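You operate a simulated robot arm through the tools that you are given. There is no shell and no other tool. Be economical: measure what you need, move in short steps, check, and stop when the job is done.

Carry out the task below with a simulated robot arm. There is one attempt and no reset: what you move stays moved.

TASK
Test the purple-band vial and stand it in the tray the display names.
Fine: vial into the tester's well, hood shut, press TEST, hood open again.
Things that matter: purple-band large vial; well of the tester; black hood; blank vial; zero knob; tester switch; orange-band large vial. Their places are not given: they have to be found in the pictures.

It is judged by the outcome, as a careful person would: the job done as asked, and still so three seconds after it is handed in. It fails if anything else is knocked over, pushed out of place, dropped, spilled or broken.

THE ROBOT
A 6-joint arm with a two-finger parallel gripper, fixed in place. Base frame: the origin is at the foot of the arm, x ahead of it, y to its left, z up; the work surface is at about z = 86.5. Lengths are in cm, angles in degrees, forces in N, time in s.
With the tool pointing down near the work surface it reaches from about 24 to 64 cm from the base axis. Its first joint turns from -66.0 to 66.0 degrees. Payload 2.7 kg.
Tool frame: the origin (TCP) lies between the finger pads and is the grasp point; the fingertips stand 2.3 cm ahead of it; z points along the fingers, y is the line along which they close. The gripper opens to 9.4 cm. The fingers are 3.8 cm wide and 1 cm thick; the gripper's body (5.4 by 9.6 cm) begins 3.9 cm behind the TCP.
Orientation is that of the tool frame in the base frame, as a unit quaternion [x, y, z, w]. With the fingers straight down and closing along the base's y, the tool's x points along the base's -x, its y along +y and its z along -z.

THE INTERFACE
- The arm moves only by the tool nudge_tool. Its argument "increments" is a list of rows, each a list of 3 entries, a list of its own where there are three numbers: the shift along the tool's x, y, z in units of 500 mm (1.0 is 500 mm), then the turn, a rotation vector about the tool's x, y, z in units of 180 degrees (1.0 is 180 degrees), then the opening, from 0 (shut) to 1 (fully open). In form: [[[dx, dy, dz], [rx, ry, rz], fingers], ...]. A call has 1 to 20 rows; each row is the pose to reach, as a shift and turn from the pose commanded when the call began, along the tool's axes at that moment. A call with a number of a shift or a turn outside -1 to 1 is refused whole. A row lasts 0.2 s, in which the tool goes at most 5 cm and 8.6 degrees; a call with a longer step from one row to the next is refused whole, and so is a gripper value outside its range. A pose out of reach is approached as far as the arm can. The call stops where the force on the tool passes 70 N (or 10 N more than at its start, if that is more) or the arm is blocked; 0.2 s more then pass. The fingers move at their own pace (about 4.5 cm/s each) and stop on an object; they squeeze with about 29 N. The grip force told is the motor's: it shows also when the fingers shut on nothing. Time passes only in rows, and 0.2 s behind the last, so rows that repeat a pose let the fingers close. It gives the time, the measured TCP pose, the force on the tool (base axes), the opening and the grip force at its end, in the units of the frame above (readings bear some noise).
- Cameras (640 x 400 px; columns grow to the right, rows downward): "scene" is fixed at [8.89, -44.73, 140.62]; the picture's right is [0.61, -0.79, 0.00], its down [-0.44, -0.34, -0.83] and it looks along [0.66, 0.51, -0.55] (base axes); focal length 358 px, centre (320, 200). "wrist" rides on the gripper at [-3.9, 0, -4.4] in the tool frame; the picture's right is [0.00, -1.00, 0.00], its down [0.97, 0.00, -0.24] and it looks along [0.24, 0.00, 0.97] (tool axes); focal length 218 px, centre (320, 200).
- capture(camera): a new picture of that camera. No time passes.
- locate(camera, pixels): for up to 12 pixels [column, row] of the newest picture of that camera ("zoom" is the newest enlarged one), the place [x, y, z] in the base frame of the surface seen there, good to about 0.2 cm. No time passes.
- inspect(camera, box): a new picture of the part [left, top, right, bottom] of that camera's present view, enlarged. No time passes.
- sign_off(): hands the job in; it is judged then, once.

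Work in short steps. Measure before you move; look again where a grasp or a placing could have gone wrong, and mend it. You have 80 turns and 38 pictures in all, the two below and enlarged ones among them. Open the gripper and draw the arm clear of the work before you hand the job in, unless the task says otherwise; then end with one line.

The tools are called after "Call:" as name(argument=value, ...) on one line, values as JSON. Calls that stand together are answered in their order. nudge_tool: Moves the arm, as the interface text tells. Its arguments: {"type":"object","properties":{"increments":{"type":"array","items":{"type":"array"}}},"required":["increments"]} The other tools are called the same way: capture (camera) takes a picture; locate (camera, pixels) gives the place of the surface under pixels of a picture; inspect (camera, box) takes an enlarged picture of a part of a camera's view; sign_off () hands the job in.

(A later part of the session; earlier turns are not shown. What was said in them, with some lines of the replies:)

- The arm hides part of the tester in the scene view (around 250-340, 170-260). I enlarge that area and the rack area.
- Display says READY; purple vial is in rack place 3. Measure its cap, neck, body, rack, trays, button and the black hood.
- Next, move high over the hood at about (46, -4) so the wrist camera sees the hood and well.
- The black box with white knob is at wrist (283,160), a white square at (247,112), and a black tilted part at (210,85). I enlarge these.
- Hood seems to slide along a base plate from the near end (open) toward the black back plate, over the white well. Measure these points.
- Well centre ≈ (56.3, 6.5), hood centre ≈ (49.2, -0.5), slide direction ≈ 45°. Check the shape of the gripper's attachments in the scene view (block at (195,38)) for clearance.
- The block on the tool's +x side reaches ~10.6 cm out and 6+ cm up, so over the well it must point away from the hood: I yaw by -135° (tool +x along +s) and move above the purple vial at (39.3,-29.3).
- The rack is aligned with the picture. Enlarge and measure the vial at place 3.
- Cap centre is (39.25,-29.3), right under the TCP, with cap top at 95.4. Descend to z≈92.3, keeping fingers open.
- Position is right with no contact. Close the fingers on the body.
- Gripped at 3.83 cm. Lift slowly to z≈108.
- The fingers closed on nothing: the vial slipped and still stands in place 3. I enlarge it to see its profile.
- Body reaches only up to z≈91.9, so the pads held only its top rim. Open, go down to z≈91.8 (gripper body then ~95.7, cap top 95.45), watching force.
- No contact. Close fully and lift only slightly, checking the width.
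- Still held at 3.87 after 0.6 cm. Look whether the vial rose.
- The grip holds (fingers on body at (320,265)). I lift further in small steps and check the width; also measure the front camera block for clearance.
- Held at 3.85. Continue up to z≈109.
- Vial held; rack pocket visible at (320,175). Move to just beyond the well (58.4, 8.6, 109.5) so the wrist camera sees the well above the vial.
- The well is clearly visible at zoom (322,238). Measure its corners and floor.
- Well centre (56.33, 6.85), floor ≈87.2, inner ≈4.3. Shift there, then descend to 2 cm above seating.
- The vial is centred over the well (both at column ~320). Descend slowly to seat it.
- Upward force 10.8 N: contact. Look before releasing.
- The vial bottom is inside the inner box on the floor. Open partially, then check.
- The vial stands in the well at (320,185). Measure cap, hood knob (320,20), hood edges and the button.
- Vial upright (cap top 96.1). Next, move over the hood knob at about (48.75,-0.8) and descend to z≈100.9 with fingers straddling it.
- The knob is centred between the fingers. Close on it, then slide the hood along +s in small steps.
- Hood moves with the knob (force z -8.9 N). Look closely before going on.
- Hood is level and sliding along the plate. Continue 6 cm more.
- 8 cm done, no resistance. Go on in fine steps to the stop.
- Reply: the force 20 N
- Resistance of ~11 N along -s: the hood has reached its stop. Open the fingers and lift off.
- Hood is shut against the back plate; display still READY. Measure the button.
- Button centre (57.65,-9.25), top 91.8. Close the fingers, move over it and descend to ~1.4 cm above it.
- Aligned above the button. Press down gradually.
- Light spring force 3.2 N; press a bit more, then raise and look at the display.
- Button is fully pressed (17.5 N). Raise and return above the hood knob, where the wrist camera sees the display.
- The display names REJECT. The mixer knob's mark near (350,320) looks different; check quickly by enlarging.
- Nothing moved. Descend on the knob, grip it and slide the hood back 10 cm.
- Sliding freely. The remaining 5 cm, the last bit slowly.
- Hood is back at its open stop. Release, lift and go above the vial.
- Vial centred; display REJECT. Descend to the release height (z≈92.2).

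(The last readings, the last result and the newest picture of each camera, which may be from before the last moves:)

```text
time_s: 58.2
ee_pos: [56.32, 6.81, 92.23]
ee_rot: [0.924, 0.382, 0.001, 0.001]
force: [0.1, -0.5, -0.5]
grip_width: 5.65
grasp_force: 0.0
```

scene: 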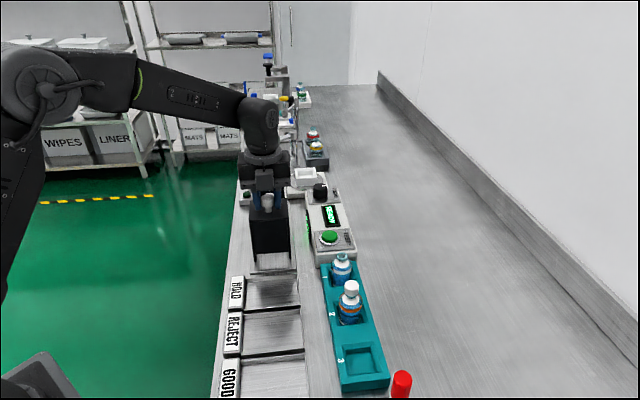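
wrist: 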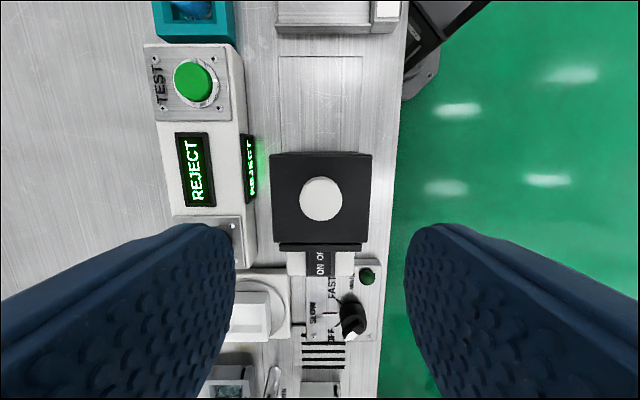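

Close and lift a little, checking the grip.

Call:
nudge_tool(increments=[[[0, 0, 0], [0, 0, 0], 0], [[0, 0, 0], [0, 0, 0], 0], [[0, 0, 0], [0, 0, 0], 0], [[0, 0, 0], [0, 0, 0], 0], [[0, 0, 0], [0, 0, 0], 0], [[0, 0, -0.004], [0, 0, 0], 0], [[0, 0, -0.01], [0, 0, 0], 0], [[0, 0, -0.02], [0, 0, 0], 0], [[0, 0, -0.03], [0, 0, 0], 0], [[0, 0, -0.04], [0, 0, 0], 0], [[0, 0, -0.04], [0, 0, 0], 0]])

```text
time_s: 60.6
ee_pos: [56.51, 6.91, 94.46]
ee_rot: [0.924, 0.382, 0.0, 0.0]
force: [0.6, 0.2, -1.5]
grip_width: 3.86
grasp_force: 29.4
```

Held (weight shows). Lift to ~110, then move along -s to just beyond the REJECT tray.

Call:
nudge_tool(increments=[[[0, 0, -0.03], [0, 0, 0], 0], [[0, 0, -0.08], [0, 0, 0], 0], [[0, 0, -0.14], [0, 0, 0], 0], [[0, 0, -0.2], [0, 0, 0], 0], [[0, 0, -0.26], [0, 0, 0], 0], [[0, 0, -0.3], [0, 0, 0], 0], [[0, 0, -0.31], [0, 0, 0], 0], [[-0.03, 0, -0.31], [0, 0, 0], 0], [[-0.09, 0, -0.31], [0, 0, 0], 0], [[-0.16, 0, -0.31], [0, 0, 0], 0], [[-0.23, 0, -0.31], [0, 0, 0], 0], [[-0.3, 0, -0.31], [0, 0, 0], 0], [[-0.37, 0, -0.31], [0, 0, 0], 0], [[-0.44, 0, -0.31], [0, 0, 0], 0], [[-0.49, 0, -0.31], [0, 0, 0], 0], [[-0.516, 0, -0.31], [0, 0, 0], 0], [[-0.516, 0, -0.31], [0, 0, 0], 0], [[-0.516, 0, -0.31], [0, 0, 0], 0]])

Call:
capture(camera="wrist")

```text
time_s: 64.4
ee_pos: [38.14, -11.38, 109.91]
ee_rot: [0.924, 0.382, 0.001, 0.0]
force: [0.2, 0.8, -0.6]
grip_width: 3.85
grasp_force: 28.8
```

```text
6 pictures are left
```

wrist: 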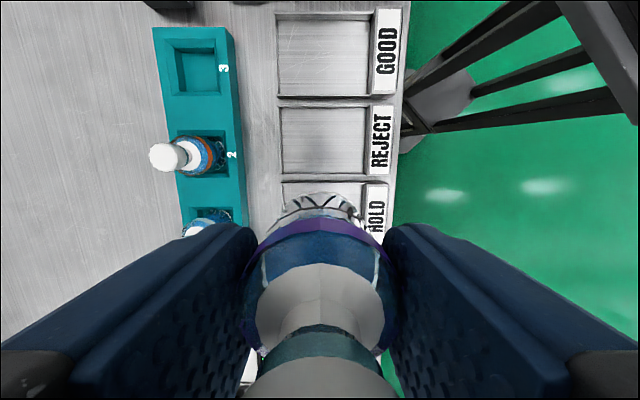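

REJECT tray interior spans about columns 282-365, rows 108-172. Measure its corners.

Call:
locate(camera="wrist", pixels=[[285, 110], [364, 110], [285, 170], [361, 170], [323, 140], [281, 140], [323, 104], [323, 176], [370, 140], [182, 235], [188, 155], [322, 100]])

```text
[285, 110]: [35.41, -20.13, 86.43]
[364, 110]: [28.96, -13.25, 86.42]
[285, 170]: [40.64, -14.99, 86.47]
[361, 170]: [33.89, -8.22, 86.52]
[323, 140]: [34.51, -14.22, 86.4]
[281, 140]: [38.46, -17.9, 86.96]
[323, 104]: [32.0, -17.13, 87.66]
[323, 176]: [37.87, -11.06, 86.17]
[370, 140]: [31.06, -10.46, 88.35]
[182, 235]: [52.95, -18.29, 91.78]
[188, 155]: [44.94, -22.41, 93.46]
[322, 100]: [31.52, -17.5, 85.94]
```

Tray centre (34.73,-14.15), floor 86.45. Move over it and descend to ~1 cm above.

Call:
nudge_tool(increments=[[[-0.04, -0.004, 0], [0, 0, 0], 0], [[-0.087, -0.009, 0], [0, 0, 0], 0], [[-0.087, -0.009, 0.03], [0, 0, 0], 0], [[-0.087, -0.009, 0.09], [0, 0, 0], 0], [[-0.087, -0.009, 0.15], [0, 0, 0], 0], [[-0.087, -0.009, 0.21], [0, 0, 0], 0], [[-0.087, -0.009, 0.27], [0, 0, 0], 0], [[-0.087, -0.009, 0.31], [0, 0, 0], 0], [[-0.087, -0.009, 0.335], [0, 0, 0], 0], [[-0.087, -0.009, 0.343], [0, 0, 0], 0], [[-0.087, -0.009, 0.343], [0, 0, 0], 0]])

Call:
inspect(camera="scene", box=[200, 230, 400, 400])

```text
time_s: 66.8
ee_pos: [34.71, -14.01, 92.71]
ee_rot: [0.924, 0.383, -0.001, 0.0]
force: [0.2, -0.3, -1.0]
grip_width: 3.9
grasp_force: 29.2
```

```text
2.35 times, centred on (300, 315) of scene
```

zoom: 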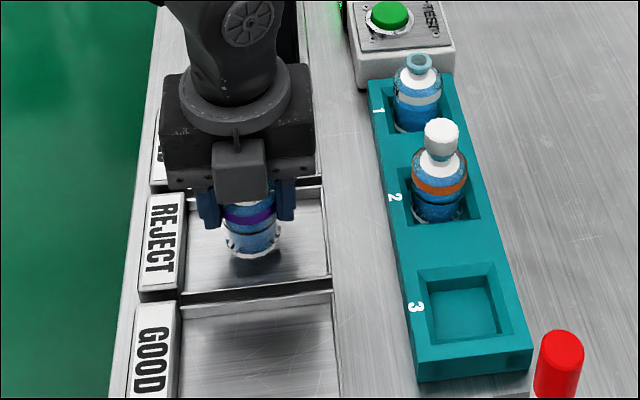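

The vial is over the REJECT tray. Lower slowly until contact.

Call:
nudge_tool(increments=[[[0, 0, 0.006], [0, 0, 0], 0], [[0, 0, 0.012], [0, 0, 0], 0], [[0, 0, 0.017], [0, 0, 0], 0], [[0, 0, 0.021], [0, 0, 0], 0], [[0, 0, 0.021], [0, 0, 0], 0]])

```text
time_s: 68.0
ee_pos: [34.69, -14.03, 91.76]
ee_rot: [0.924, 0.383, 0.001, 0.001]
force: [-2.3, 1.7, 7.5]
grip_width: 3.86
grasp_force: 29.0
```

Contact with the floor (7.5 N). Open and lift straight up.

Call:
nudge_tool(increments=[[[0, 0, 0], [0, 0, 0], 0.45], [[0, 0, 0], [0, 0, 0], 0.5], [[0, 0, 0], [0, 0, 0], 0.55], [[0, 0, 0], [0, 0, 0], 0.6], [[0, 0, 0], [0, 0, 0], 0.6], [[0, 0, -0.02], [0, 0, 0], 0.6], [[0, 0, -0.06], [0, 0, 0], 0.6], [[0, 0, -0.13], [0, 0, 0], 0.6], [[0, 0, -0.2], [0, 0, 0], 0.6], [[0, 0, -0.28], [0, 0, 0], 0.6], [[0, 0, -0.36], [0, 0, 0], 0.6], [[0, 0, -0.44], [0, 0, 0], 0.6], [[0, 0, -0.5], [0, 0, 0], 0.6], [[0, 0, -0.5], [0, 0, 0], 0.6]])

Call:
capture(camera="scene")

```text
time_s: 71.0
ee_pos: [34.72, -14.24, 116.7]
ee_rot: [0.924, 0.382, 0.0, 0.0]
force: [-0.6, 0.2, -0.7]
grip_width: 5.68
grasp_force: 0.0
```

```text
4 pictures are left
```

scene: 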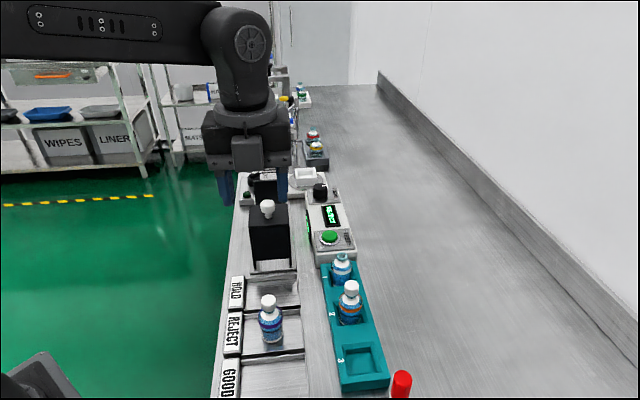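

The purple vial stands upright in REJECT at (268,318), the hood is open, everything else is in place, and the gripper is open and clear. Hand in.

Call:
sign_off()

```text
The job is handed in.
```

I tested the purple-band vial, the display read REJECT, and the vial now stands upright in the REJECT tray. The hood is open again and nothing else was moved.
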